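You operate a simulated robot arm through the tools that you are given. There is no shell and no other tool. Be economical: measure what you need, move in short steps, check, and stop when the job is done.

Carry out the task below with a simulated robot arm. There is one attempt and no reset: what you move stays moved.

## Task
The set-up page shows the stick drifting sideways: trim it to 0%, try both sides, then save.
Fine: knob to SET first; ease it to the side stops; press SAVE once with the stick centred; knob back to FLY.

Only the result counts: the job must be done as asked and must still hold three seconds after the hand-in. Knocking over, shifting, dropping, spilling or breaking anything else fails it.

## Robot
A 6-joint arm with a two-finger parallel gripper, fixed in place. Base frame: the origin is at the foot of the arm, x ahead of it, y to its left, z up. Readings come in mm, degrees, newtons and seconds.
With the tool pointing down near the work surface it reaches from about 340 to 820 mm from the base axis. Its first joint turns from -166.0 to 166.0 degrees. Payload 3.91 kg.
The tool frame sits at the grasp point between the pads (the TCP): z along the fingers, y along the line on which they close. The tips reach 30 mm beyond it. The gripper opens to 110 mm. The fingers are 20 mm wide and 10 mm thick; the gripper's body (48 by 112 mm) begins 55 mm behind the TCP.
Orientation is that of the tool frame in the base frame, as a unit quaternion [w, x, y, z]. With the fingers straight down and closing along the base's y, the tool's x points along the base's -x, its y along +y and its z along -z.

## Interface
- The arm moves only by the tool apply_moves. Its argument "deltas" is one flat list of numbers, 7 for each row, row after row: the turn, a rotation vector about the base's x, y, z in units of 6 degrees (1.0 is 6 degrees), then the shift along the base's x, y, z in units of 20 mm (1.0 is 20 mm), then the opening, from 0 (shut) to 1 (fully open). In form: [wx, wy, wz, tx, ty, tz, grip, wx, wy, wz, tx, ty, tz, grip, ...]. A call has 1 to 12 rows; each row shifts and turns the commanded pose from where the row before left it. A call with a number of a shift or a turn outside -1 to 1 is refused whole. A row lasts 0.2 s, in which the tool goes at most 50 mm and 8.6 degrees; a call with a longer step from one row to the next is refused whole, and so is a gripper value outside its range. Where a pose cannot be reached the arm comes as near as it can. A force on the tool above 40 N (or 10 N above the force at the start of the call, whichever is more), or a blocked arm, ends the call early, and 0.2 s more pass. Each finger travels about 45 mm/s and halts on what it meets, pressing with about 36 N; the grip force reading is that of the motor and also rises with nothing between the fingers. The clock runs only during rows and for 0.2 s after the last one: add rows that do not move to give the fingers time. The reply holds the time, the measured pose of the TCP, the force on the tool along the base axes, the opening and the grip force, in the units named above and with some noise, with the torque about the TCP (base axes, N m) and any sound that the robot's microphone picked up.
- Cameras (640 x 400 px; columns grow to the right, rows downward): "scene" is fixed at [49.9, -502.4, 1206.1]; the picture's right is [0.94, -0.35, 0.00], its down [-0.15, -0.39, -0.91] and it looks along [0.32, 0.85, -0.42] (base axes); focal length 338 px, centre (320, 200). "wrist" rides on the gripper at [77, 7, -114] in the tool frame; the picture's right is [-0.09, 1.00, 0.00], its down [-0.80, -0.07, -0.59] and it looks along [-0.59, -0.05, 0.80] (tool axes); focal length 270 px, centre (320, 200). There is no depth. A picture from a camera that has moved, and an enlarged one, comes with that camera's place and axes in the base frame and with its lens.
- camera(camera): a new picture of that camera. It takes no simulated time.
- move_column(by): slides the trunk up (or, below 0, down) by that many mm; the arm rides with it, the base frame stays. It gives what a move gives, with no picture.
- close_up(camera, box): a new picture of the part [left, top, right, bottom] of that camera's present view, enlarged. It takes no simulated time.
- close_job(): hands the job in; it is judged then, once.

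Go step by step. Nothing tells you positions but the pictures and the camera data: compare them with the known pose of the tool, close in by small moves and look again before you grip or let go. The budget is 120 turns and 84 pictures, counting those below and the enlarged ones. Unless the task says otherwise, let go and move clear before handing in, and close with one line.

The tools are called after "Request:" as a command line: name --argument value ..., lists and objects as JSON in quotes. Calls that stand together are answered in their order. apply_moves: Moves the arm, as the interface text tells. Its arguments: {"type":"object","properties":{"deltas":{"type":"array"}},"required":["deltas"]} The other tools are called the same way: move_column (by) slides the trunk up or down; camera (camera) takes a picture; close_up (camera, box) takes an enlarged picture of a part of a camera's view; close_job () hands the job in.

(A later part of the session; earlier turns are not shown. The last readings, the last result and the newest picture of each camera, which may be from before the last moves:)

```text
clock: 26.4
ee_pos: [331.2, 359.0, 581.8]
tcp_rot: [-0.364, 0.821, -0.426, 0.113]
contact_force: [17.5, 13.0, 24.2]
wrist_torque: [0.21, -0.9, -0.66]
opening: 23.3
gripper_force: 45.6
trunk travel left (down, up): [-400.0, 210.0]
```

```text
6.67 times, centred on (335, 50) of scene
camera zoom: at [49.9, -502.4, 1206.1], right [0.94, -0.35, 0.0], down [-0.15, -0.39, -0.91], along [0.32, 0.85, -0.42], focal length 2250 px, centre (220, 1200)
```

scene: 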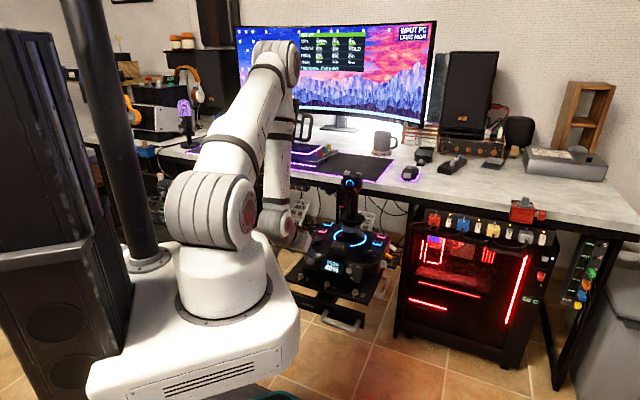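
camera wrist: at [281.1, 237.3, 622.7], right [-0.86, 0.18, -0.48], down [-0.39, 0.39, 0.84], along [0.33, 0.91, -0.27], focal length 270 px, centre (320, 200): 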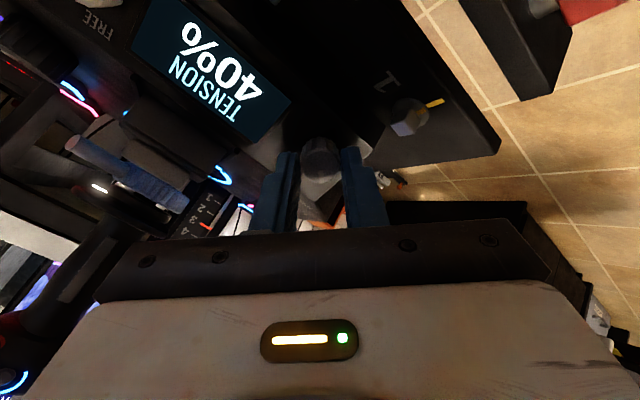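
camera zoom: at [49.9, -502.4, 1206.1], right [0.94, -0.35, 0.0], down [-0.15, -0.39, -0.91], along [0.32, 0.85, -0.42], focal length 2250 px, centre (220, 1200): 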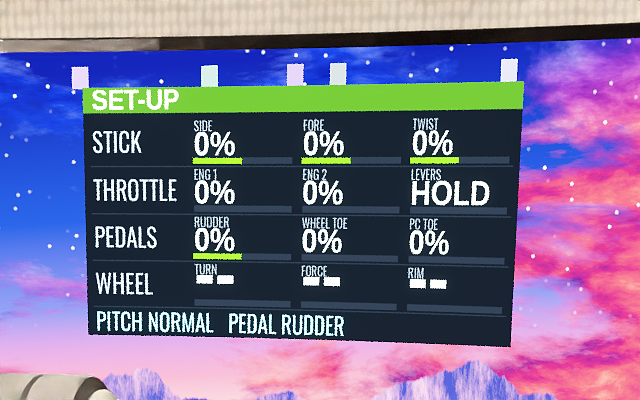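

SIDE now reads 0%. I'll relieve the load, let go and back out along the knob's axis.

Request:
apply_moves --deltas '[0, 0, 0, 0.06, 0.05, 0.09, 0.15, 0, 0, 0, 0, 0, 0, 0.25, 0, 0, 0, 0, 0, 0, 0.4, 0, 0, 0, 0, 0, 0, 0.4, 0, 0, 0, -0.3, -0.3, 0.43, 0.4, 0, 0, 0, -0.4, -0.4, 0.57, 0.4, 0, 0, 0, -0.5, -0.5, 0.71, 0.4, 0, 0, 0, -0.5, -0.5, 0.71, 0.4]'

Request:
close_up --camera "scene" --box '[290, 20, 380, 80]'

Request:
close_up --camera "scene" --box '[290, 165, 410, 295]'

```text
clock: 28.2
ee_pos: [310.0, 341.1, 634.1]
tcp_rot: [-0.38, 0.811, -0.429, 0.115]
contact_force: [-0.1, 0.4, 0.9]
wrist_torque: [0.01, 0.01, -0.02]
opening: 44.1
gripper_force: 0.1
trunk travel left (down, up): [-400.0, 210.0]
```

```text
6.67 times, centred on (335, 50) of scene
camera zoom: at [49.9, -502.4, 1206.1], right [0.94, -0.35, 0.0], down [-0.15, -0.39, -0.91], along [0.32, 0.85, -0.42], focal length 2250 px, centre (220, 1200)
```

zoom: 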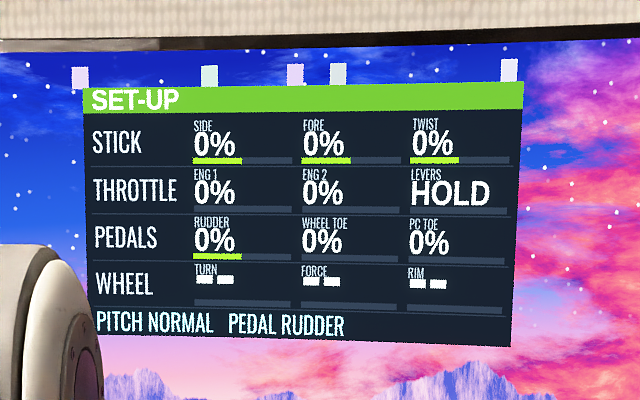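

```text
3.08 times, centred on (350, 230) of scene
camera zoom: at [49.9, -502.4, 1206.1], right [0.94, -0.35, 0.0], down [-0.15, -0.39, -0.91], along [0.32, 0.85, -0.42], focal length 1039 px, centre (228, 108)
```

zoom: 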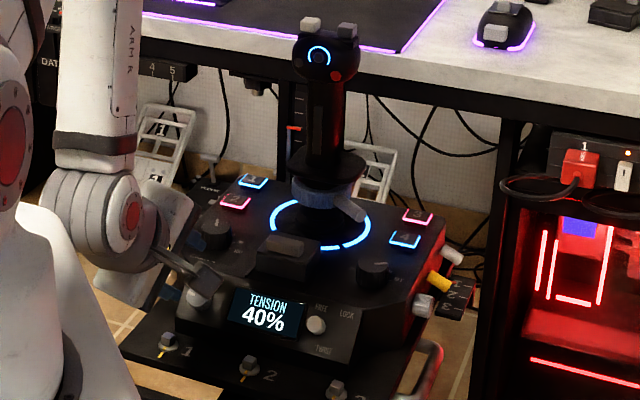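

The trim holds at 0%. Now the stick: I'll straddle its column from the front with a near-horizontal tool so the monitor stays in view. First I roll the wrist back while rising.

Request:
apply_moves --deltas '[0.513, 0.518, -0.684, -0.2, -0.2, 0.33, 0.6, 0.513, 0.518, -0.684, 0, 0, 0.33, 0.6, 0.513, 0.518, -0.684, 0, 0, 0.33, 0.6, 0.513, 0.518, -0.684, 0, 0, 0.33, 0.6, 0.513, 0.518, -0.684, 0, 0, 0.33, 0.6, 0.513, 0.518, -0.684, 0, 0, 0.33, 0.8, 0.513, 0.518, -0.684, 0, 0, 0.33, 0.8, 0.513, 0.518, -0.684, 0, 0, 0.33, 0.8, 0.513, 0.518, -0.684, 0, 0, 0.33, 0.8, 0.513, 0.518, -0.684, 0, 0, 0.33, 0.8, 0.513, 0.518, -0.684, 0, 0, 0.33, 0.8, 0.513, 0.518, -0.684, 0, 0, 0.33, 0.8]'

Request:
apply_moves --deltas '[0.6, 0.6, -0.8, 0.2, 0.1, 0, 0.8, 0.59, -0.59, 0, 0.8, 0.2, 0, 0.8, 0.59, -0.59, 0, 0.8, 0.2, 0, 0.8, 0.59, -0.59, 0, 0.8, 0.2, 0, 0.8, 0.59, -0.59, 0, 0.8, 0.2, 0, 0.8, 0.59, -0.59, 0, 0.9, 0.2, 0, 0.8]'

Request:
camera --camera "scene"

Request:
camera --camera "wrist"

```text
clock: 30.8
ee_pos: [298.7, 333.4, 702.2]
tcp_rot: [0.362, -0.418, 0.821, 0.143]
contact_force: [-0.2, 0.2, 0.7]
wrist_torque: [0.04, -0.02, -0.01]
opening: 88.1
gripper_force: 0.1
out of reach, approached as far as the arm can: row 9, 11
trunk travel left (down, up): [-400.0, 210.0]
```

```text
clock: 32.2
ee_pos: [384.6, 354.6, 705.2]
tcp_rot: [0.534, -0.329, 0.742, 0.236]
contact_force: [1.0, -0.1, -0.3]
wrist_torque: [-0.03, 0.0, 0.0]
opening: 88.1
gripper_force: 0.0
trunk travel left (down, up): [-400.0, 210.0]
```

```text
36 pictures are left
```

scene: 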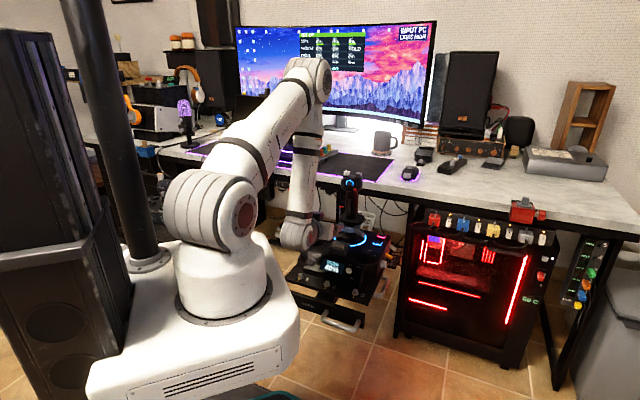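

```text
35 pictures are left
camera wrist: at [289.0, 260.4, 668.8], right [-0.72, 0.69, 0.08], down [-0.16, -0.28, 0.95], along [0.68, 0.67, 0.31], focal length 270 px, centre (320, 200)
```

wrist: 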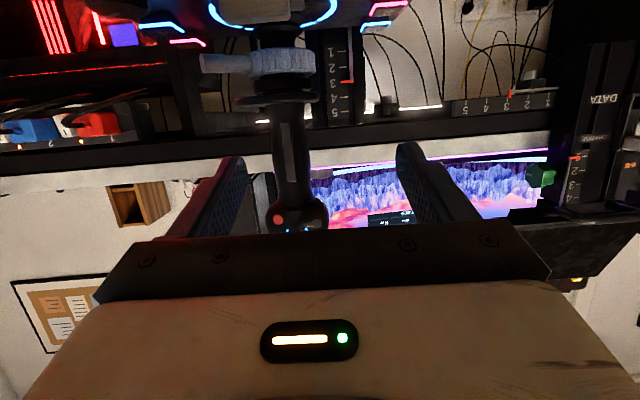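

The monitor is visible and the column stands about 30 mm right of the tool axis. I'll align and advance with the gripper wide open, stopping short to check.

Request:
apply_moves --deltas '[0, 0, -0.235, 0.48, -0.48, 0, 1, 0, 0, -0.235, 0.48, -0.48, 0, 1, 0, 0, 0, 0.78, 0.78, 0, 1, 0, 0, 0, 0.78, 0.78, 0, 1, 0, 0, 0, 0.78, 0.78, 0, 1]'

Request:
camera --camera "wrist"

Request:
camera --camera "scene"

```text
clock: 33.4
ee_pos: [451.7, 381.7, 705.3]
tcp_rot: [0.54, -0.311, 0.75, 0.223]
contact_force: [-0.4, 0.7, -1.1]
wrist_torque: [0.0, -0.02, 0.0]
opening: 110.1
gripper_force: 0.1
trunk travel left (down, up): [-400.0, 210.0]
```

```text
34 pictures are left
camera wrist: at [351.4, 291.4, 669.3], right [-0.68, 0.72, 0.08], down [-0.17, -0.27, 0.95], along [0.71, 0.63, 0.31], focal length 270 px, centre (320, 200)
```

wrist: 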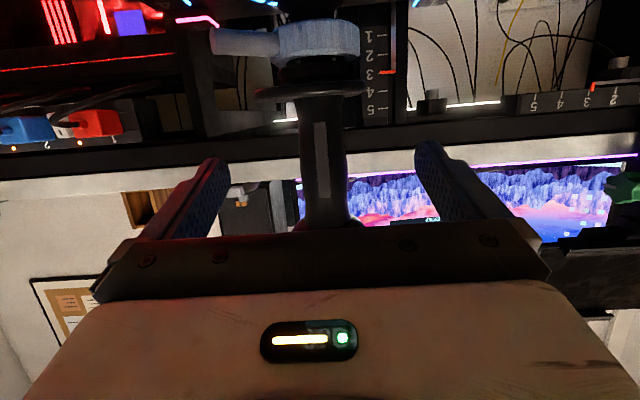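

```text
33 pictures are left
```

scene: 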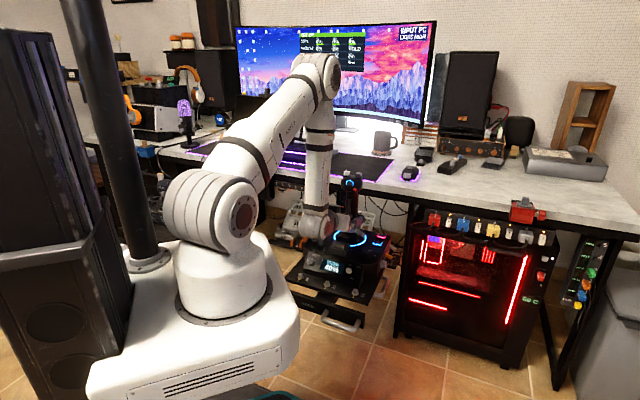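

The column is centred between the fingers. I'll advance 64 mm so they straddle it.

Request:
apply_moves --deltas '[0, 0, 0, 0.75, 0.75, -0.05, 1, 0, 0, 0, 0.75, 0.75, -0.05, 1, 0, 0, 0, 0.75, 0.75, -0.05, 1]'

Request:
camera --camera "scene"

Request:
camera --camera "wrist"

```text
clock: 34.2
ee_pos: [495.4, 427.3, 701.1]
tcp_rot: [0.539, -0.311, 0.75, 0.223]
contact_force: [-0.4, 0.9, -0.5]
wrist_torque: [-0.01, -0.01, -0.04]
opening: 109.9
gripper_force: 0.0
trunk travel left (down, up): [-400.0, 210.0]
```

```text
32 pictures are left
```

scene: 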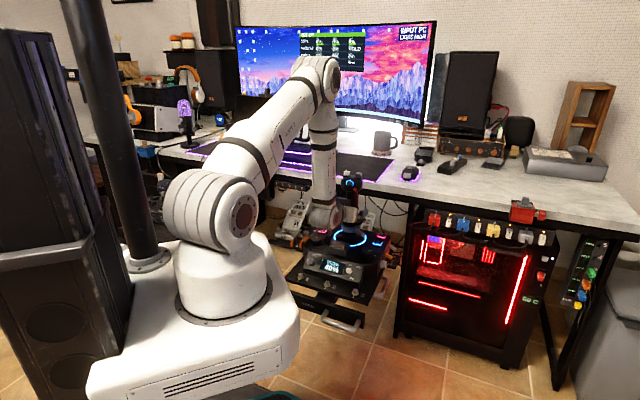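

```text
31 pictures are left
camera wrist: at [396.2, 337.7, 666.2], right [-0.68, 0.73, 0.08], down [-0.17, -0.27, 0.95], along [0.71, 0.63, 0.3], focal length 270 px, centre (320, 200)
```

wrist: 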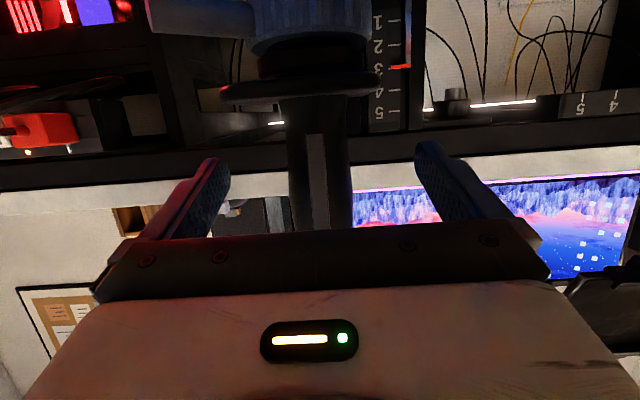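

The column sits between the fingers and the STICK row is still visible. I'll narrow the gap and ease the stick right in small steps.

Request:
apply_moves --deltas '[0, 0, 0, 0, 0, 0, 0.75, 0, 0, 0, 0, 0, 0, 0.6, 0, 0, 0, 0, 0, 0, 0.6, 0, 0, 0, 0, 0, 0, 0.6, 0, 0, 0, 0.177, -0.177, 0, 0.6, 0, 0, 0, 0.177, -0.177, 0, 0.6, 0, 0, 0, 0.177, -0.177, 0, 0.6, 0, 0, 0, 0.177, -0.177, 0, 0.6, 0, 0, 0, 0.177, -0.177, 0, 0.6]'

Request:
close_up --camera "scene" --box '[295, 25, 395, 245]'

```text
clock: 36.2
ee_pos: [513.0, 407.4, 702.7]
tcp_rot: [0.54, -0.31, 0.75, 0.222]
contact_force: [-0.2, 0.4, 1.1]
wrist_torque: [0.03, 0.0, 0.01]
opening: 66.4
gripper_force: 0.4
trunk travel left (down, up): [-400.0, 210.0]
```

```text
1.82 times, centred on (345, 135) of scene
camera zoom: at [49.9, -502.4, 1206.1], right [0.94, -0.35, 0.0], down [-0.15, -0.39, -0.91], along [0.32, 0.85, -0.42], focal length 614 px, centre (274, 318)
```

zoom: 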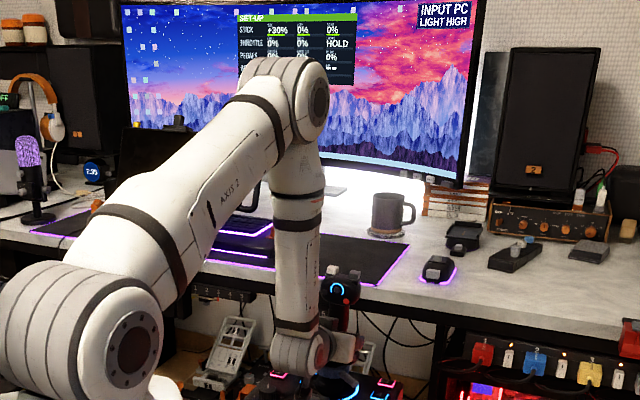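

SIDE reads +30% with almost no force. I'll continue right by 25 mm.

Request:
apply_moves --deltas '[0, 0, 0, 0.177, -0.177, 0, 0.6, 0, 0, 0, 0.177, -0.177, 0, 0.6, 0, 0, 0, 0.177, -0.177, 0, 0.6, 0, 0, 0, 0.177, -0.177, 0, 0.6, 0, 0, 0, 0.177, -0.177, 0, 0.6]'

Request:
close_up --camera "scene" --box '[290, 20, 380, 80]'

```text
clock: 37.4
ee_pos: [531.7, 390.0, 702.1]
tcp_rot: [0.54, -0.31, 0.751, 0.221]
contact_force: [-1.5, 0.6, 0.2]
wrist_torque: [-0.01, 0.0, 0.1]
opening: 66.8
gripper_force: 0.7
trunk travel left (down, up): [-400.0, 210.0]
```

```text
6.67 times, centred on (335, 50) of scene
camera zoom: at [49.9, -502.4, 1206.1], right [0.94, -0.35, 0.0], down [-0.15, -0.39, -0.91], along [0.32, 0.85, -0.42], focal length 2250 px, centre (220, 1200)
```

zoom: 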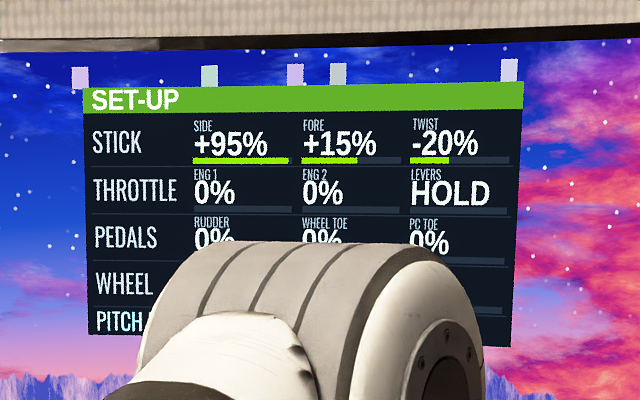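

+95%, and the force is still tiny. A few more millimetres should reach the stop.

Request:
apply_moves --deltas '[0, 0, 0, 0.08, -0.08, 0, 0.6, 0, 0, 0, 0.08, -0.08, 0, 0.6, 0, 0, 0, 0, 0, 0, 0.6]'

Request:
close_up --camera "scene" --box '[290, 20, 380, 80]'

```text
clock: 38.2
ee_pos: [534.5, 388.4, 701.8]
tcp_rot: [0.54, -0.31, 0.75, 0.223]
contact_force: [-3.7, 0.4, 0.1]
wrist_torque: [0.02, 0.08, 0.22]
opening: 66.8
gripper_force: 0.7
trunk travel left (down, up): [-400.0, 210.0]
```

```text
6.67 times, centred on (335, 50) of scene
camera zoom: at [49.9, -502.4, 1206.1], right [0.94, -0.35, 0.0], down [-0.15, -0.39, -0.91], along [0.32, 0.85, -0.42], focal length 2250 px, centre (220, 1200)
```

zoom: 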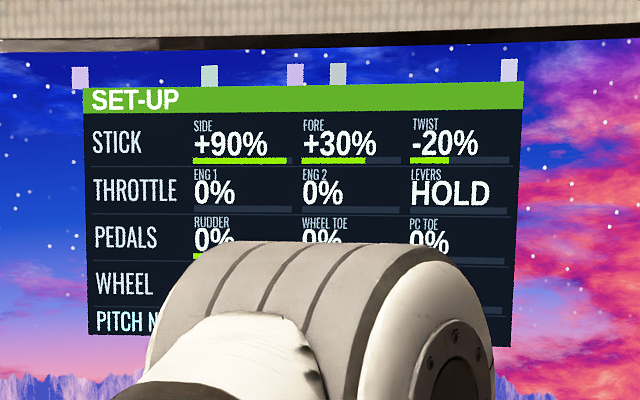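

The stick has reached a round gate and is sliding forward along it (FORE +30%). I'll ease back, pull the hand slightly toward me and push again.

Request:
apply_moves --deltas '[0, 0, 0, -0.3, 0.3, 0, 0.6, 0, 0, 0, -0.3, 0.3, 0, 0.6, 0, 0, 0, -0.25, -0.25, 0, 0.6, 0, 0, 0, 0.2, -0.2, 0, 0.6, 0, 0, 0, 0.2, -0.2, 0, 0.6, 0, 0, 0, 0.15, -0.15, 0, 0.6]'

Request:
close_up --camera "scene" --box '[290, 20, 380, 80]'

Request:
camera --camera "wrist"

```text
clock: 39.6
ee_pos: [528.8, 384.3, 701.9]
tcp_rot: [0.539, -0.311, 0.75, 0.223]
contact_force: [-0.6, 0.2, 0.6]
wrist_torque: [-0.01, 0.02, 0.03]
opening: 66.3
gripper_force: 0.4
trunk travel left (down, up): [-400.0, 210.0]
```

```text
6.67 times, centred on (335, 50) of scene
camera zoom: at [49.9, -502.4, 1206.1], right [0.94, -0.35, 0.0], down [-0.15, -0.39, -0.91], along [0.32, 0.85, -0.42], focal length 2250 px, centre (220, 1200)
```

zoom: 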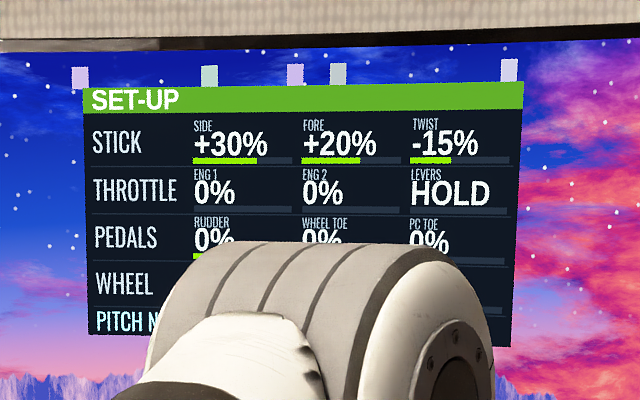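

```text
26 pictures are left
camera wrist: at [428.7, 294.6, 665.3], right [-0.68, 0.72, 0.08], down [-0.17, -0.27, 0.95], along [0.71, 0.63, 0.31], focal length 270 px, centre (320, 200)
```

wrist: 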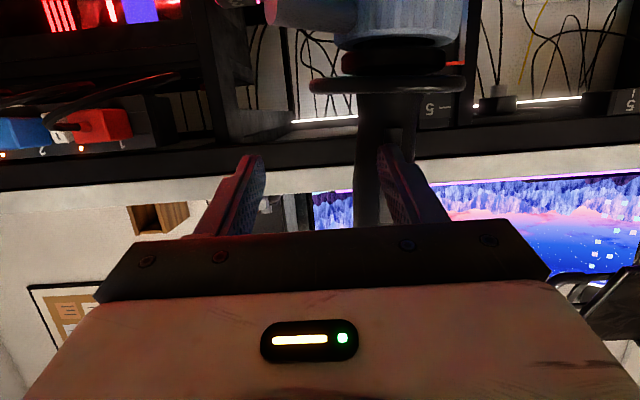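

The column is actually just beyond the fingertip, so the hand needs to sit further forward. I'll recentre, then check before advancing.

Request:
apply_moves --deltas '[0, 0, 0, -0.3, 0.3, 0, 0.7, 0, 0, 0, -0.4, 0.4, 0, 0.8, 0, 0, 0, -0.4, 0.4, 0, 0.8, 0, 0, 0, -0.4, 0.4, 0, 0.8, 0, 0, 0, -0.4, 0.4, 0, 0.8]'

Request:
camera --camera "wrist"

Request:
close_up --camera "scene" --box '[300, 160, 400, 250]'

```text
clock: 40.8
ee_pos: [490.1, 422.2, 701.0]
tcp_rot: [0.539, -0.311, 0.75, 0.223]
contact_force: [0.1, -0.2, 0.5]
wrist_torque: [0.0, 0.04, -0.01]
opening: 88.2
gripper_force: 0.1
trunk travel left (down, up): [-400.0, 210.0]
```

```text
25 pictures are left
camera wrist: at [390.9, 333.1, 664.9], right [-0.68, 0.73, 0.08], down [-0.17, -0.27, 0.95], along [0.71, 0.63, 0.31], focal length 270 px, centre (320, 200)
```

wrist: 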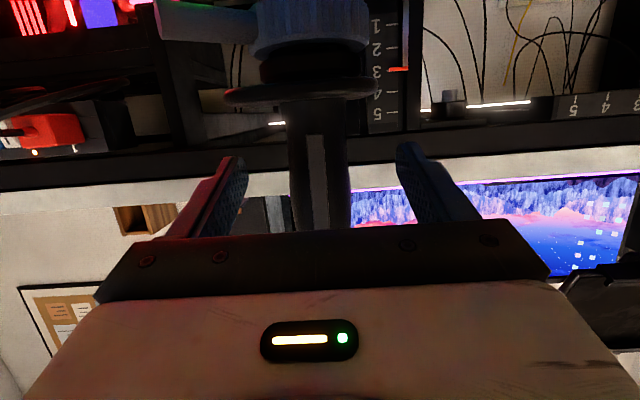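

```text
4.44 times, centred on (350, 205) of scene
camera zoom: at [49.9, -502.4, 1206.1], right [0.94, -0.35, 0.0], down [-0.15, -0.39, -0.91], along [0.32, 0.85, -0.42], focal length 1500 px, centre (187, 178)
```

zoom: 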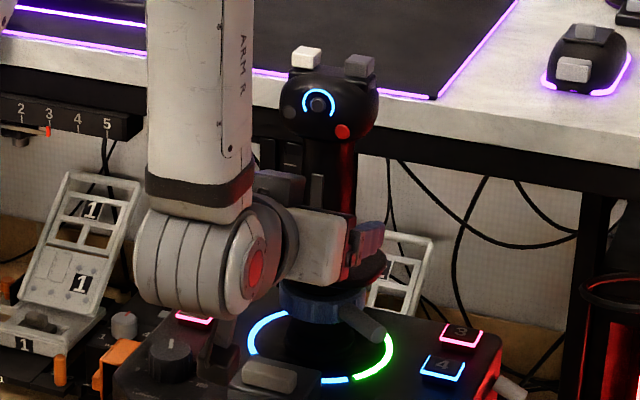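

Part of the ring light has turned green on the right, so the right side is registered. The column is about 46 mm ahead of the TCP, so I'll advance 36 mm and then ease left.

Request:
apply_moves --deltas '[0, 0, 0, 0.42, 0.42, 0, 0.8, 0, 0, 0, 0.42, 0.42, 0, 0.8, 0, 0, 0, 0.42, 0.42, 0, 0.8, 0, 0, 0, 0, 0, 0, 0.65, 0, 0, 0, 0, 0, 0, 0.65]'

Request:
camera --camera "wrist"

```text
clock: 42.0
ee_pos: [517.4, 448.8, 700.3]
tcp_rot: [0.54, -0.31, 0.75, 0.222]
contact_force: [0.3, 0.6, -0.3]
wrist_torque: [-0.02, 0.0, -0.02]
opening: 71.4
gripper_force: 0.1
trunk travel left (down, up): [-400.0, 210.0]
```

```text
23 pictures are left
camera wrist: at [417.2, 359.0, 665.1], right [-0.68, 0.72, 0.08], down [-0.17, -0.27, 0.95], along [0.71, 0.63, 0.31], focal length 270 px, centre (320, 200)
```

wrist: 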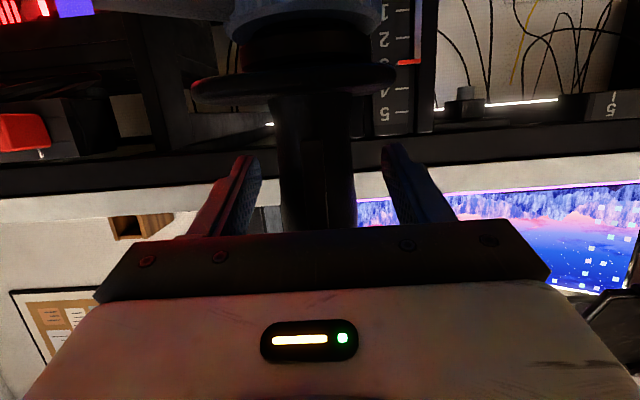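

The column is now well between the fingers. Easing left.

Request:
apply_moves --deltas '[0, 0, 0, -0.177, 0.177, 0, 0.65, 0, 0, 0, -0.177, 0.177, 0, 0.65, 0, 0, 0, -0.177, 0.177, 0, 0.65, 0, 0, 0, -0.177, 0.177, 0, 0.65, 0, 0, 0, -0.177, 0.177, 0, 0.65, 0, 0, 0, -0.177, 0.177, 0, 0.65, 0, 0, 0, -0.177, 0.177, 0, 0.65, 0, 0, 0, -0.177, 0.177, 0, 0.65]'

Request:
close_up --camera "scene" --box '[290, 20, 380, 80]'

```text
clock: 43.8
ee_pos: [486.5, 475.7, 701.8]
tcp_rot: [0.539, -0.31, 0.751, 0.222]
contact_force: [0.8, -0.7, 0.4]
wrist_torque: [-0.03, -0.08, -0.03]
opening: 72.5
gripper_force: 1.4
trunk travel left (down, up): [-400.0, 210.0]
```

```text
6.67 times, centred on (335, 50) of scene
camera zoom: at [49.9, -502.4, 1206.1], right [0.94, -0.35, 0.0], down [-0.15, -0.39, -0.91], along [0.32, 0.85, -0.42], focal length 2250 px, centre (220, 1200)
```

zoom: 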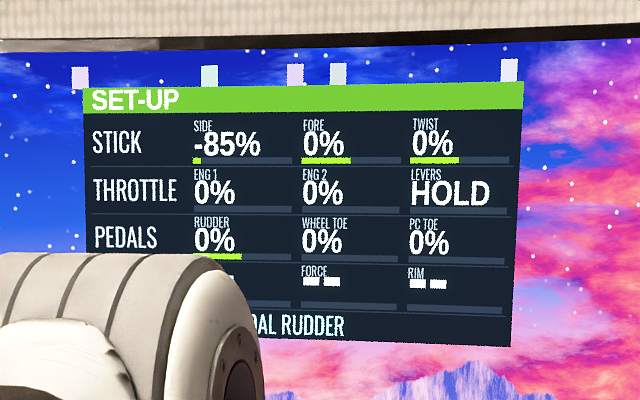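

-85% and clean. A few more gentle millimetres.

Request:
apply_moves --deltas '[0, 0, 0, -0.08, 0.08, 0, 0.65, 0, 0, 0, -0.08, 0.08, 0, 0.65, 0, 0, 0, -0.06, 0.06, 0, 0.65, 0, 0, 0, 0, 0, 0, 0.65]'

Request:
close_up --camera "scene" --box '[290, 20, 380, 80]'

```text
clock: 44.8
ee_pos: [482.0, 478.1, 703.3]
tcp_rot: [0.54, -0.31, 0.75, 0.222]
contact_force: [1.6, -2.0, -0.6]
wrist_torque: [0.0, -0.03, 0.0]
opening: 72.7
gripper_force: 1.5
trunk travel left (down, up): [-400.0, 210.0]
```

```text
6.67 times, centred on (335, 50) of scene
camera zoom: at [49.9, -502.4, 1206.1], right [0.94, -0.35, 0.0], down [-0.15, -0.39, -0.91], along [0.32, 0.85, -0.42], focal length 2250 px, centre (220, 1200)
```

zoom: 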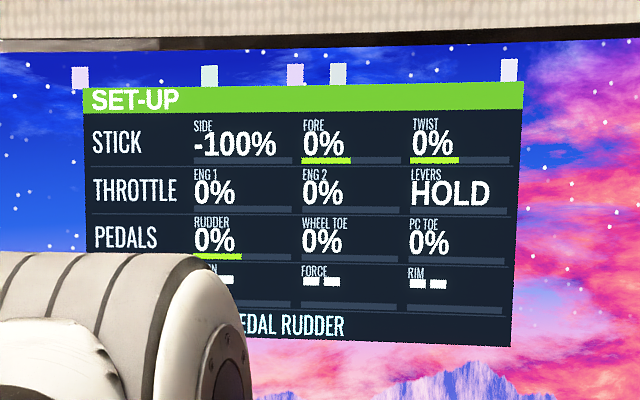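

-100%, so the left stop is reached. Now a clean ease to the right stop too.

Request:
apply_moves --deltas '[0, 0, 0, 0.25, -0.25, 0, 0.65, 0, 0, 0, 0.29, -0.29, 0, 0.65, 0, 0, 0, 0.29, -0.29, 0, 0.65, 0, 0, 0, 0.29, -0.29, 0, 0.65, 0, 0, 0, 0.29, -0.29, 0, 0.65, 0, 0, 0, 0.29, -0.29, 0, 0.65, 0, 0, 0, 0.177, -0.177, 0, 0.65, 0, 0, 0, 0.177, -0.177, 0, 0.65, 0, 0, 0, 0.177, -0.177, 0, 0.65, 0, 0, 0, 0.177, -0.177, 0, 0.65, 0, 0, 0, 0.177, -0.177, 0, 0.65, 0, 0, 0, 0.177, -0.177, 0, 0.65]'

Request:
close_up --camera "scene" --box '[290, 20, 380, 80]'

```text
clock: 47.4
ee_pos: [536.7, 425.3, 700.5]
tcp_rot: [0.539, -0.311, 0.751, 0.222]
contact_force: [-1.0, 1.2, 0.4]
wrist_torque: [0.0, 0.0, -0.01]
opening: 71.8
gripper_force: 0.5
trunk travel left (down, up): [-400.0, 210.0]
```

```text
6.67 times, centred on (335, 50) of scene
camera zoom: at [49.9, -502.4, 1206.1], right [0.94, -0.35, 0.0], down [-0.15, -0.39, -0.91], along [0.32, 0.85, -0.42], focal length 2250 px, centre (220, 1200)
```

zoom: 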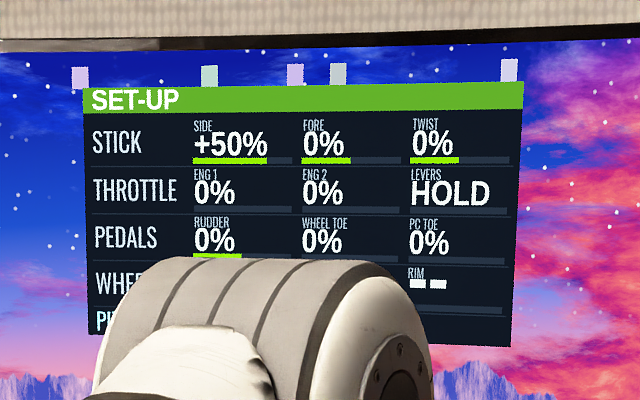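

Request:
apply_moves --deltas '[0, 0, 0, 0.15, -0.15, 0, 0.65, 0, 0, 0, 0.15, -0.15, 0, 0.65, 0, 0, 0, 0.15, -0.15, 0, 0.65, 0, 0, 0, 0.08, -0.08, 0, 0.65, 0, 0, 0, 0.06, -0.06, 0, 0.65, 0, 0, 0, 0, 0, 0, 0.65]'

Request:
close_up --camera "scene" --box '[290, 20, 380, 80]'

```text
clock: 48.8
ee_pos: [550.0, 413.1, 702.7]
tcp_rot: [0.539, -0.311, 0.75, 0.223]
contact_force: [-2.1, 2.0, 2.0]
wrist_torque: [0.04, 0.1, 0.02]
opening: 73.2
gripper_force: 1.4
trunk travel left (down, up): [-400.0, 210.0]
```

```text
6.67 times, centred on (335, 50) of scene
camera zoom: at [49.9, -502.4, 1206.1], right [0.94, -0.35, 0.0], down [-0.15, -0.39, -0.91], along [0.32, 0.85, -0.42], focal length 2250 px, centre (220, 1200)
```

zoom: 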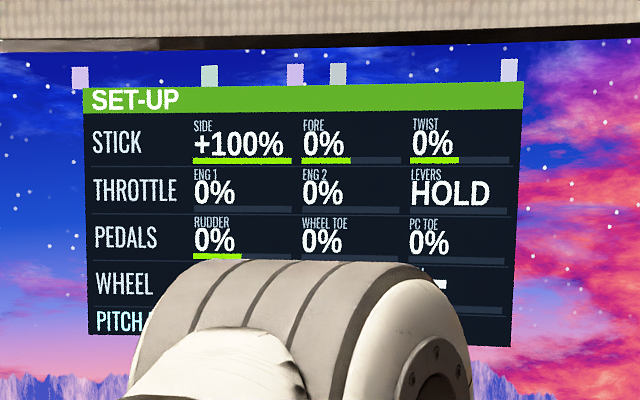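

Both stops reached, at -100% and +100%. I'll bring the stick back to centre, open up and back straight out.

Request:
apply_moves --deltas '[0, 0, 0, -0.277, 0.277, 0, 0.65, 0, 0, 0, -0.277, 0.277, 0, 0.65, 0, 0, 0, -0.277, 0.277, 0, 0.65, 0, 0, 0, -0.277, 0.277, 0, 0.65, 0, 0, 0, -0.277, 0.277, 0, 0.7, 0, 0, 0, -0.277, 0.277, 0, 0.85, 0, 0, 0, -0.7, -0.7, 0, 0.85, 0, 0, 0, -0.7, -0.7, 0, 0.85, 0, 0, 0, -0.7, -0.7, 0, 0.85, 0, 0, 0, -0.7, -0.7, 0, 0.85, 0, 0, 0, -0.7, -0.7, 0, 0.85, 0, 0, 0, -0.7, -0.7, 0, 0.85]'

Request:
apply_moves --deltas '[-0.68, 0.68, 0, -0.3, -0.3, 0.6, 0.5, -0.68, 0.68, 0, -0.3, 0, 0.6, 0.3, -0.68, 0.68, 0, -0.3, 0.2, 0.6, 0.1, -0.68, 0.68, 0, -0.3, 0.2, 0.6, 0, -0.68, 0.68, 0, -0.3, 0.2, 0.6, 0, -0.68, 0.68, 0, -0.3, 0.2, 0.6, 0, -0.68, 0.68, 0, 0, 0, 0.6, 0, -0.68, 0.68, 0, 0, 0, 0.6, 0, -0.68, 0.68, 0, 0, 0, 0.6, 0, -0.68, 0.68, 0, 0, 0, 0.6, 0, -0.68, 0.68, 0, 0, 0, 0.6, 0, -0.68, 0.68, 0, 0, 0, 0.6, 0]'

Request:
camera --camera "scene"

Request:
camera --camera "wrist"

```text
clock: 51.4
ee_pos: [434.4, 362.1, 702.9]
tcp_rot: [0.539, -0.311, 0.75, 0.223]
contact_force: [0.7, -0.4, -0.8]
wrist_torque: [0.01, 0.02, 0.01]
opening: 93.3
gripper_force: 0.0
trunk travel left (down, up): [-400.0, 210.0]
```

```text
clock: 54.0
ee_pos: [398.5, 369.7, 841.4]
tcp_rot: [0.017, -0.383, 0.924, 0.006]
contact_force: [0.5, 0.4, 0.6]
wrist_torque: [-0.02, 0.0, 0.01]
opening: 0.0
gripper_force: 36.5
out of reach, approached as far as the arm can: row 8
trunk travel left (down, up): [-400.0, 210.0]
```

```text
18 pictures are left
```

scene: 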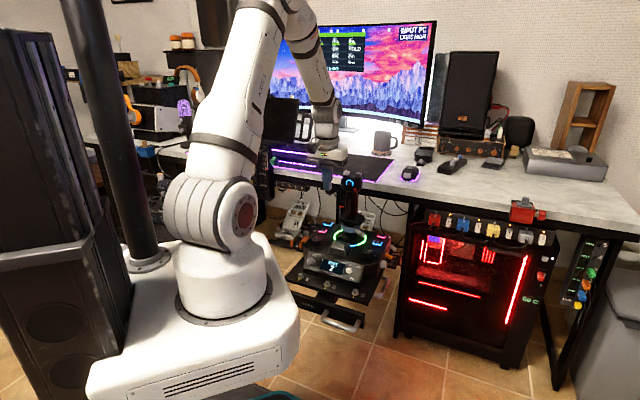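

```text
17 pictures are left
camera wrist: at [336.1, 317.0, 953.4], right [-0.64, 0.77, 0.0], down [0.6, 0.5, 0.62], along [0.48, 0.4, -0.78], focal length 270 px, centre (320, 200)
```

wrist: 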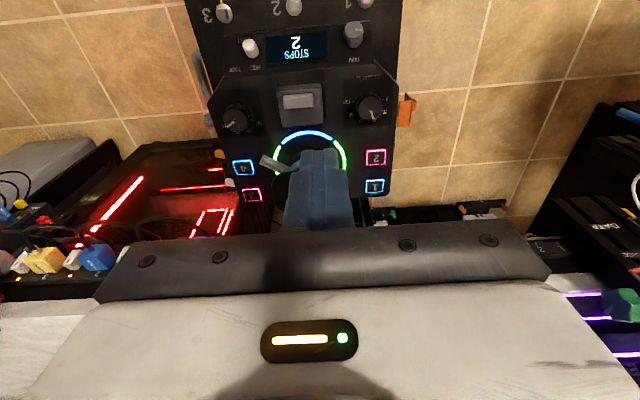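

The display now reads "STOPS 2", so both stops are registered. SAVE is button 1, near (478, 557, 583). I'll go round the stick, lean the tool toward -x and hover above it.

Request:
apply_moves --deltas '[0, -0.42, 0, 0, 0.935, 0, 0, 0, -0.42, 0, 0, 0.935, 0, 0, 0, -0.42, 0, 0, 0.935, 0, 0, 0, -0.42, 0, 0, 0.935, 0, 0, 0, -0.42, 0, 0, 0.935, 0, 0, 0, -0.42, 0, 0, 0.935, 0, 0, 0, -0.42, 0, 0, 0.935, 0, 0, 0, -0.42, 0, 0, 0.935, 0, 0, 0, -0.42, 0, 0, 0.935, 0, 0, 0, -0.4, 0, 0, 0.935, 0, 0]'

Request:
apply_moves --deltas '[0, 0, 0, 0.2, 0, -0.9, 0, 0, 0, 0, 0.2, 0, -0.9, 0, 0, 0, 0, 0.2, 0, -0.9, 0, 0, 0, 0, 0.2, 0, -0.9, 0, 0, 0, 0, 0.2, 0, -0.9, 0, 0, 0, 0, 0.2, 0, -0.9, 0, 0, 0, 0, 0.2, 0, -0.9, 0, 0, 0, 0, 0.2, 0, -0.9, 0]'

Request:
camera --camera "wrist"

Request:
close_up --camera "scene" --box '[280, 150, 400, 270]'

```text
clock: 56.2
ee_pos: [399.0, 557.4, 840.4]
tcp_rot: [0.219, -0.375, 0.898, -0.077]
contact_force: [0.0, -0.2, 0.3]
wrist_torque: [-0.01, 0.01, 0.0]
opening: 0.0
gripper_force: 36.0
trunk travel left (down, up): [-400.0, 210.0]
```

```text
clock: 58.0
ee_pos: [432.1, 557.3, 699.4]
tcp_rot: [0.217, -0.376, 0.898, -0.076]
contact_force: [0.4, 0.6, 0.5]
wrist_torque: [0.04, -0.01, -0.01]
opening: 0.2
gripper_force: 36.2
trunk travel left (down, up): [-400.0, 210.0]
```

```text
16 pictures are left
camera wrist: at [326.7, 504.0, 773.2], right [-0.58, 0.77, -0.27], down [0.28, 0.5, 0.82], along [0.76, 0.4, -0.5], focal length 270 px, centre (320, 200)
```

wrist: 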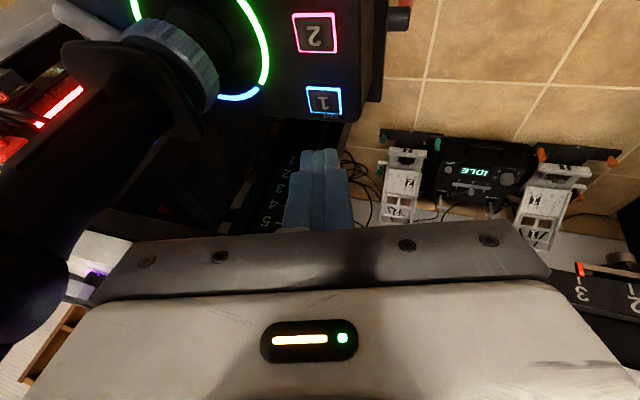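

```text
3.33 times, centred on (340, 210) of scene
camera zoom: at [49.9, -502.4, 1206.1], right [0.94, -0.35, 0.0], down [-0.15, -0.39, -0.91], along [0.32, 0.85, -0.42], focal length 1125 px, centre (253, 167)
```

zoom: 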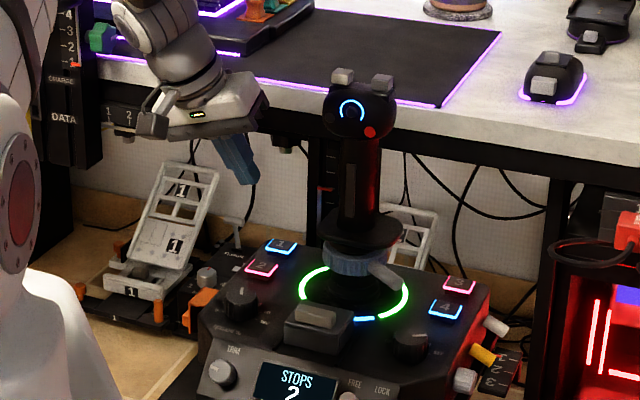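

SAVE is centred near (480, 560, 583) and the two views agree. I'll move to a hover about 15 mm above it.

Request:
apply_moves --deltas '[0, 0, 0, 0.54, 0.02, -0.85, 0, 0, 0, 0, 0.54, 0.02, -0.85, 0, 0, 0, 0, 0.54, 0.02, -0.85, 0, 0, 0, 0, 0.54, 0.02, -0.85, 0]'

Request:
close_up --camera "scene" --box '[290, 170, 390, 270]'

Request:
camera --camera "wrist"

```text
clock: 59.0
ee_pos: [475.3, 557.8, 629.5]
tcp_rot: [0.218, -0.375, 0.898, -0.076]
contact_force: [0.3, -0.2, 0.2]
wrist_torque: [0.0, -0.01, -0.03]
opening: 0.2
gripper_force: 36.3
trunk travel left (down, up): [-400.0, 210.0]
```

```text
4.00 times, centred on (340, 220) of scene
camera zoom: at [49.9, -502.4, 1206.1], right [0.94, -0.35, 0.0], down [-0.15, -0.39, -0.91], along [0.32, 0.85, -0.42], focal length 1350 px, centre (240, 120)
```

zoom: 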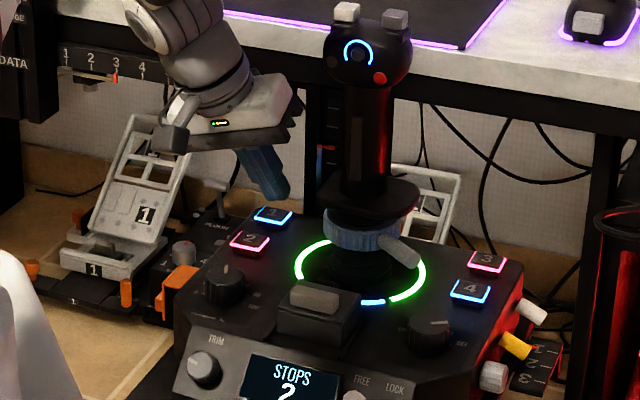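

```text
13 pictures are left
camera wrist: at [369.9, 504.7, 703.5], right [-0.58, 0.77, -0.27], down [0.28, 0.5, 0.82], along [0.76, 0.4, -0.5], focal length 270 px, centre (320, 200)
```

wrist: 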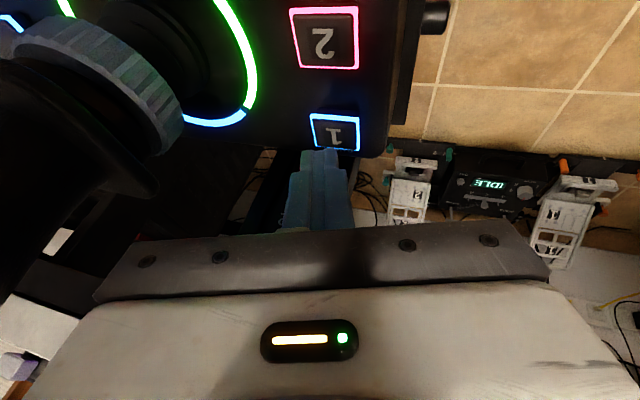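

The tip is right over SAVE, about 13 mm up. I'll press straight down slowly.

Request:
apply_moves --deltas '[0, 0, 0, 0.2, 0, -0.15, 0, 0, 0, 0, 0, 0, -0.15, 0, 0, 0, 0, 0, 0, -0.15, 0, 0, 0, 0, 0, 0, -0.12, 0, 0, 0, 0, 0, 0, -0.1, 0]'

```text
clock: 60.2
ee_pos: [477.5, 557.9, 616.4]
tcp_rot: [0.218, -0.374, 0.898, -0.077]
contact_force: [-0.2, 0.3, 0.0]
wrist_torque: [0.0, 0.01, 0.04]
opening: 0.1
gripper_force: 36.0
trunk travel left (down, up): [-400.0, 210.0]
```

Request:
apply_moves --deltas '[0, 0, 0, 0, 0, -0.1, 0, 0, 0, 0, 0, 0, -0.1, 0]'

Request:
close_up --camera "scene" --box '[300, 190, 390, 280]'

```text
clock: 60.8
ee_pos: [477.7, 558.4, 612.8]
tcp_rot: [0.219, -0.375, 0.898, -0.076]
contact_force: [0.8, -0.5, 2.3]
wrist_torque: [0.0, -0.05, 0.01]
opening: 0.2
gripper_force: 36.4
trunk travel left (down, up): [-400.0, 210.0]
heard: click
```

```text
4.44 times, centred on (345, 235) of scene
camera zoom: at [49.9, -502.4, 1206.1], right [0.94, -0.35, 0.0], down [-0.15, -0.39, -0.91], along [0.32, 0.85, -0.42], focal length 1500 px, centre (209, 44)
```

zoom: 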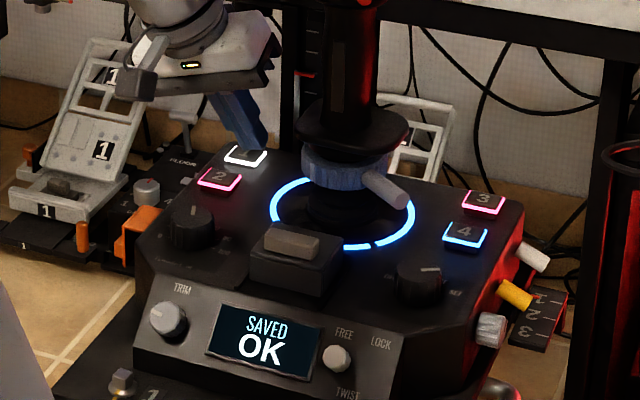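

The display reads "SAVED OK". I'll lift off and go back up the way I came.

Request:
apply_moves --deltas '[0, 0, 0, 0, 0, 0.4, 0, 0, 0, 0, -0.4, 0, 0.85, 0, 0, 0, 0, -0.54, 0, 0.85, 0, 0, 0, 0, -0.54, 0, 0.85, 0, 0, 0, 0, -0.54, 0, 0.85, 0, 0, 0.6, 0, -0.2, 0, 1, 0, 0, 0.6, 0, -0.2, 0, 1, 0, 0, 0.6, 0, -0.2, 0, 1, 0, 0, 0.6, 0, -0.2, 0, 1, 0, 0, 0.6, 0, -0.2, 0, 1, 0, 0, 0.6, 0, -0.2, 0, 1, 0, 0, 0.6, 0, -0.2, 0, 1, 0]'

Request:
apply_moves --deltas '[0, 0, -0.76, 0, -1, 0, 0.2, 0, 0, -0.76, 0, -1, 0, 0.3, 0, 0, -0.76, 0, -1, 0, 0.5, 0, 0, -0.76, 0, -1, 0, 0.5, 0, 0, -0.76, 0, -1, 0, 0.5, 0, 0, -0.76, 0, -1, 0, 0.5, 0, 0, -0.76, 0, -1, 0, 0.5, 0, 0, -0.76, 0, -1, 0, 0.5, 0, 0, -0.76, 0, -1, 0, 0.5, 0, 0, -0.76, 0, -1, 0, 0.5, 0, 0, -0.76, 0, -1, 0, 0.5, 0, 0, -0.76, 0, -1, 0, 0.5]'

```text
clock: 63.4
ee_pos: [409.7, 557.8, 828.4]
tcp_rot: [0.018, -0.384, 0.923, 0.006]
contact_force: [0.7, 0.3, -0.2]
wrist_torque: [-0.03, -0.02, 0.0]
opening: 0.2
gripper_force: 35.5
trunk travel left (down, up): [-400.0, 210.0]
```

```text
clock: 66.0
ee_pos: [409.7, 317.6, 829.0]
tcp_rot: [0.019, 0.085, 0.996, -0.002]
contact_force: [0.2, 0.0, 0.9]
wrist_torque: [0.01, -0.03, 0.0]
opening: 54.7
gripper_force: 0.1
trunk travel left (down, up): [-400.0, 210.0]
```

Request:
apply_moves --deltas '[0, 0.06, 0, 0.945, 0.045, -0.6, 0.5, 0, 0.06, 0, 0.945, 0.045, -0.6, 0.5, 0, 0.06, 0, 0.945, 0.045, -0.6, 0.5, 0, 0.06, 0, 0.945, 0.045, -0.6, 0.5, 0, 0.06, 0, 0.945, 0.045, -0.6, 0.5, 0, 0.06, 0, 0.945, 0.045, -0.6, 0.5, 0, 0, 0, 0, 0, -0.95, 0.5, 0, 0, 0, 0, 0, -0.95, 0.5, 0, 0, 0, 0, 0, -0.95, 0.5, 0, 0, 0, 0, 0, -0.95, 0.5, 0, 0, 0, 0, 0, -0.95, 0.5, 0, 0, 0, 0, 0, -0.95, 0.5]'

Request:
camera --camera "wrist"

```text
clock: 68.6
ee_pos: [523.4, 323.6, 641.1]
tcp_rot: [0.0, 0.085, 0.996, -0.003]
contact_force: [-0.3, -1.2, 0.2]
wrist_torque: [-0.03, 0.02, 0.02]
opening: 55.1
gripper_force: 0.0
trunk travel left (down, up): [-400.0, 210.0]
```

```text
11 pictures are left
camera wrist: at [448.2, 343.9, 756.5], right [0.25, 0.97, -0.01], down [0.78, -0.2, 0.59], along [0.57, -0.16, -0.8], focal length 270 px, centre (320, 200)
```

wrist: 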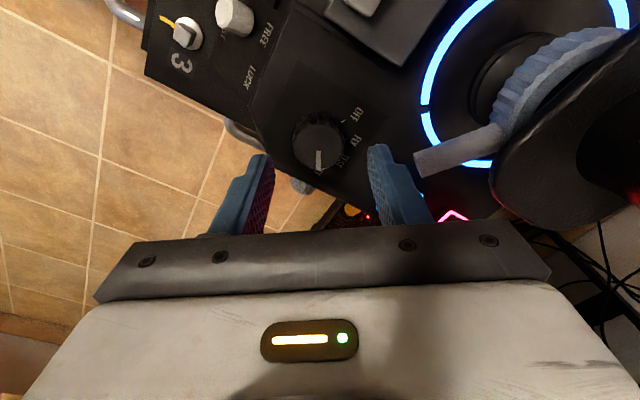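

Lined up over the mode knob, still on SET. I'll descend to z 611 and grip.

Request:
apply_moves --deltas '[0, 0, 0, 0, 0, -0.5, 0.5, 0, 0, 0, 0, 0, -0.5, 0.5, 0, 0, 0, 0, 0, -0.25, 0.5, 0, 0, 0, 0, 0, -0.25, 0.5, 0, 0, 0, 0, 0, 0, 0.35, 0, 0, 0, 0, 0, 0, 0.25, 0, 0, 0, 0, 0, 0, 0.25, 0, 0, 0, 0, 0, 0, 0.25]'

Request:
apply_moves --deltas '[0, 0, 0.7, 0, 0, 0, 0.25, 0, 0, 0.7, 0, 0, 0, 0.25, 0, 0, 0.7, 0, 0, 0, 0.25, 0, 0, 0.7, 0, 0, 0, 0.25, 0, 0, 0.7, 0, 0, 0, 0.25, 0, 0, 0.7, 0, 0, 0, 0.25]'

```text
clock: 70.4
ee_pos: [524.0, 323.4, 611.6]
tcp_rot: [-0.001, 0.084, 0.996, -0.003]
contact_force: [-0.6, -2.2, -0.4]
wrist_torque: [0.28, -0.14, 0.05]
opening: 33.5
gripper_force: 44.7
trunk travel left (down, up): [-400.0, 210.0]
```

```text
clock: 71.8
ee_pos: [523.2, 323.5, 612.1]
tcp_rot: [-0.001, -0.136, 0.991, -0.004]
contact_force: [3.1, -11.7, -4.7]
wrist_torque: [0.21, -0.57, 0.02]
opening: 33.7
gripper_force: 45.0
trunk travel left (down, up): [-400.0, 210.0]
```

Request:
apply_moves --deltas '[0, 0, 0.7, 0, -0.05, 0, 0.25, 0, 0, 0.7, 0, 0, 0, 0.25, 0, 0, 0.7, 0, 0, 0, 0.25, 0, 0, 0.7, 0, 0, 0, 0.25, 0, 0, 0.7, 0, 0, 0, 0.25, 0, 0, 0.7, 0, 0, 0, 0.25, 0, 0, 0, 0, 0, 0, 0.25]'

Request:
apply_moves --deltas '[0, 0, 0.7, 0, 0, 0, 0.25, 0, 0, 0.7, 0, 0, 0, 0.25, 0, 0, 0.7, 0, 0, 0, 0.25, 0, 0, 0.7, 0, 0, 0, 0.25, 0, 0, 0.7, 0, 0, 0, 0.25, 0, 0, 0.7, 0, 0, 0, 0.25, 0, 0, 0.4, 0, 0, 0, 0.25, 0, 0, 0, 0, 0, 0, 0.25]'

Request:
close_up --camera "scene" --box '[300, 190, 400, 290]'

```text
clock: 73.4
ee_pos: [523.3, 322.0, 612.2]
tcp_rot: [0.002, -0.348, 0.937, -0.003]
contact_force: [3.5, 4.1, 1.6]
wrist_torque: [-0.15, 0.82, -0.03]
opening: 33.5
gripper_force: 45.0
trunk travel left (down, up): [-400.0, 210.0]
```

```text
clock: 75.2
ee_pos: [522.0, 323.0, 611.9]
tcp_rot: [0.002, -0.562, 0.827, -0.003]
contact_force: [4.4, 8.2, 3.8]
wrist_torque: [0.35, 0.53, -0.02]
opening: 33.2
gripper_force: 44.6
trunk travel left (down, up): [-400.0, 210.0]
```

```text
4.00 times, centred on (350, 240) of scene
camera zoom: at [49.9, -502.4, 1206.1], right [0.94, -0.35, 0.0], down [-0.15, -0.39, -0.91], along [0.32, 0.85, -0.42], focal length 1350 px, centre (200, 40)
```

zoom: 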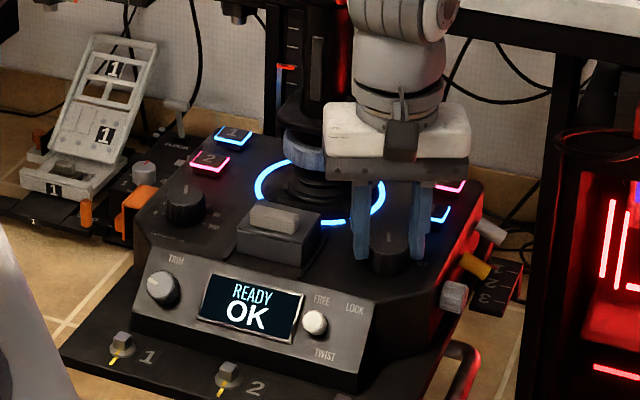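

"READY OK", and the hand angle matches the original FLY grip. I'll release, lift away and check.

Request:
apply_moves --deltas '[0, 0, 0, 0, 0, 0, 0.35, 0, 0, 0, 0, 0, 0, 0.5, 0, 0, 0, 0, 0, 0, 0.5, 0, 0, 0, 0, 0, 0.7, 0.5, 0, 0, 0, 0, 0, 0.9, 0.5, 0, 0, 0, 0, 0, 0.9, 0.5, 0, 0, 0, -0.3, -0.3, 0.9, 0.5, 0, 0, 0, -0.5, -0.5, 0.9, 0.5, 0, 0, 0, -0.7, -0.5, 0.9, 0.5, 0, 0, 0, -0.9, -0.3, 0.9, 0.5, 0, 0, 0, -0.9, 0, 0.9, 0.5, 0, 0, 0, -0.9, 0, 0.9, 0.5]'

Request:
camera --camera "wrist"

Request:
close_up --camera "scene" --box '[290, 160, 400, 290]'

Request:
close_up --camera "scene" --box '[290, 20, 380, 80]'

```text
clock: 77.8
ee_pos: [439.0, 290.7, 769.1]
tcp_rot: [0.002, -0.561, 0.828, -0.003]
contact_force: [0.0, -0.2, -0.1]
wrist_torque: [0.0, 0.03, 0.0]
opening: 54.9
gripper_force: 0.0
trunk travel left (down, up): [-400.0, 210.0]
```

```text
9 pictures are left
camera wrist: at [402.4, 221.8, 884.6], right [-0.89, 0.45, -0.01], down [0.36, 0.72, 0.59], along [0.27, 0.53, -0.8], focal length 270 px, centre (320, 200)
```

wrist: 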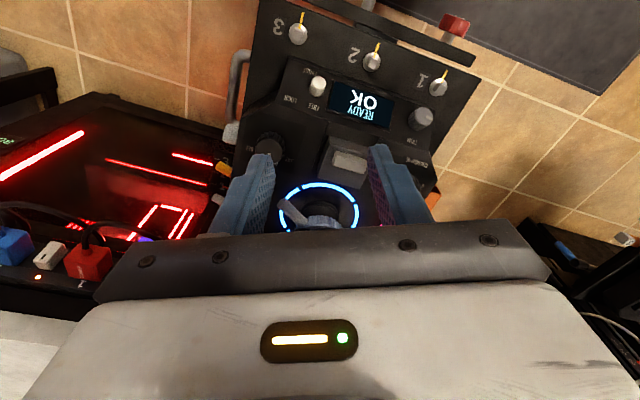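

```text
3.08 times, centred on (345, 225) of scene
camera zoom: at [49.9, -502.4, 1206.1], right [0.94, -0.35, 0.0], down [-0.15, -0.39, -0.91], along [0.32, 0.85, -0.42], focal length 1039 px, centre (243, 123)
```

zoom: 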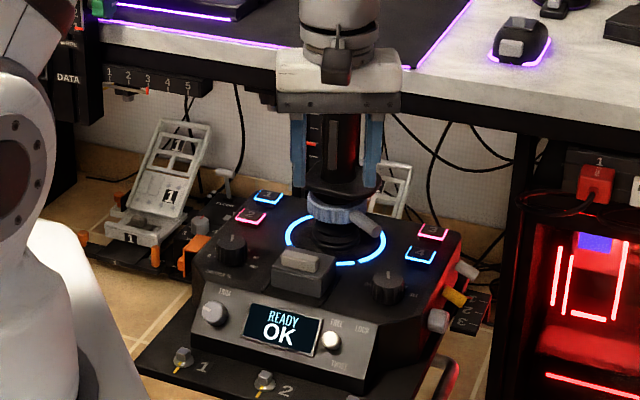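

```text
6.67 times, centred on (335, 50) of scene
camera zoom: at [49.9, -502.4, 1206.1], right [0.94, -0.35, 0.0], down [-0.15, -0.39, -0.91], along [0.32, 0.85, -0.42], focal length 2250 px, centre (220, 1200)
```

zoom: 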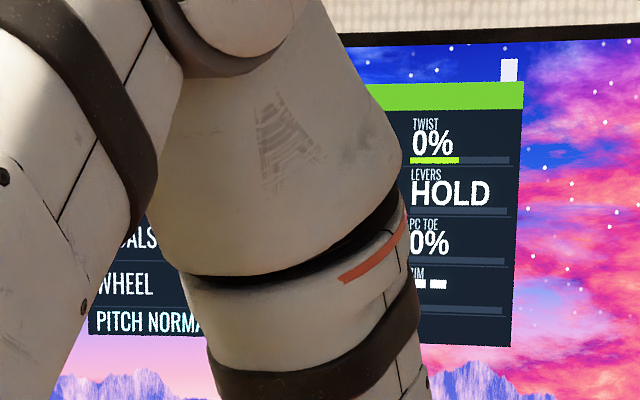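

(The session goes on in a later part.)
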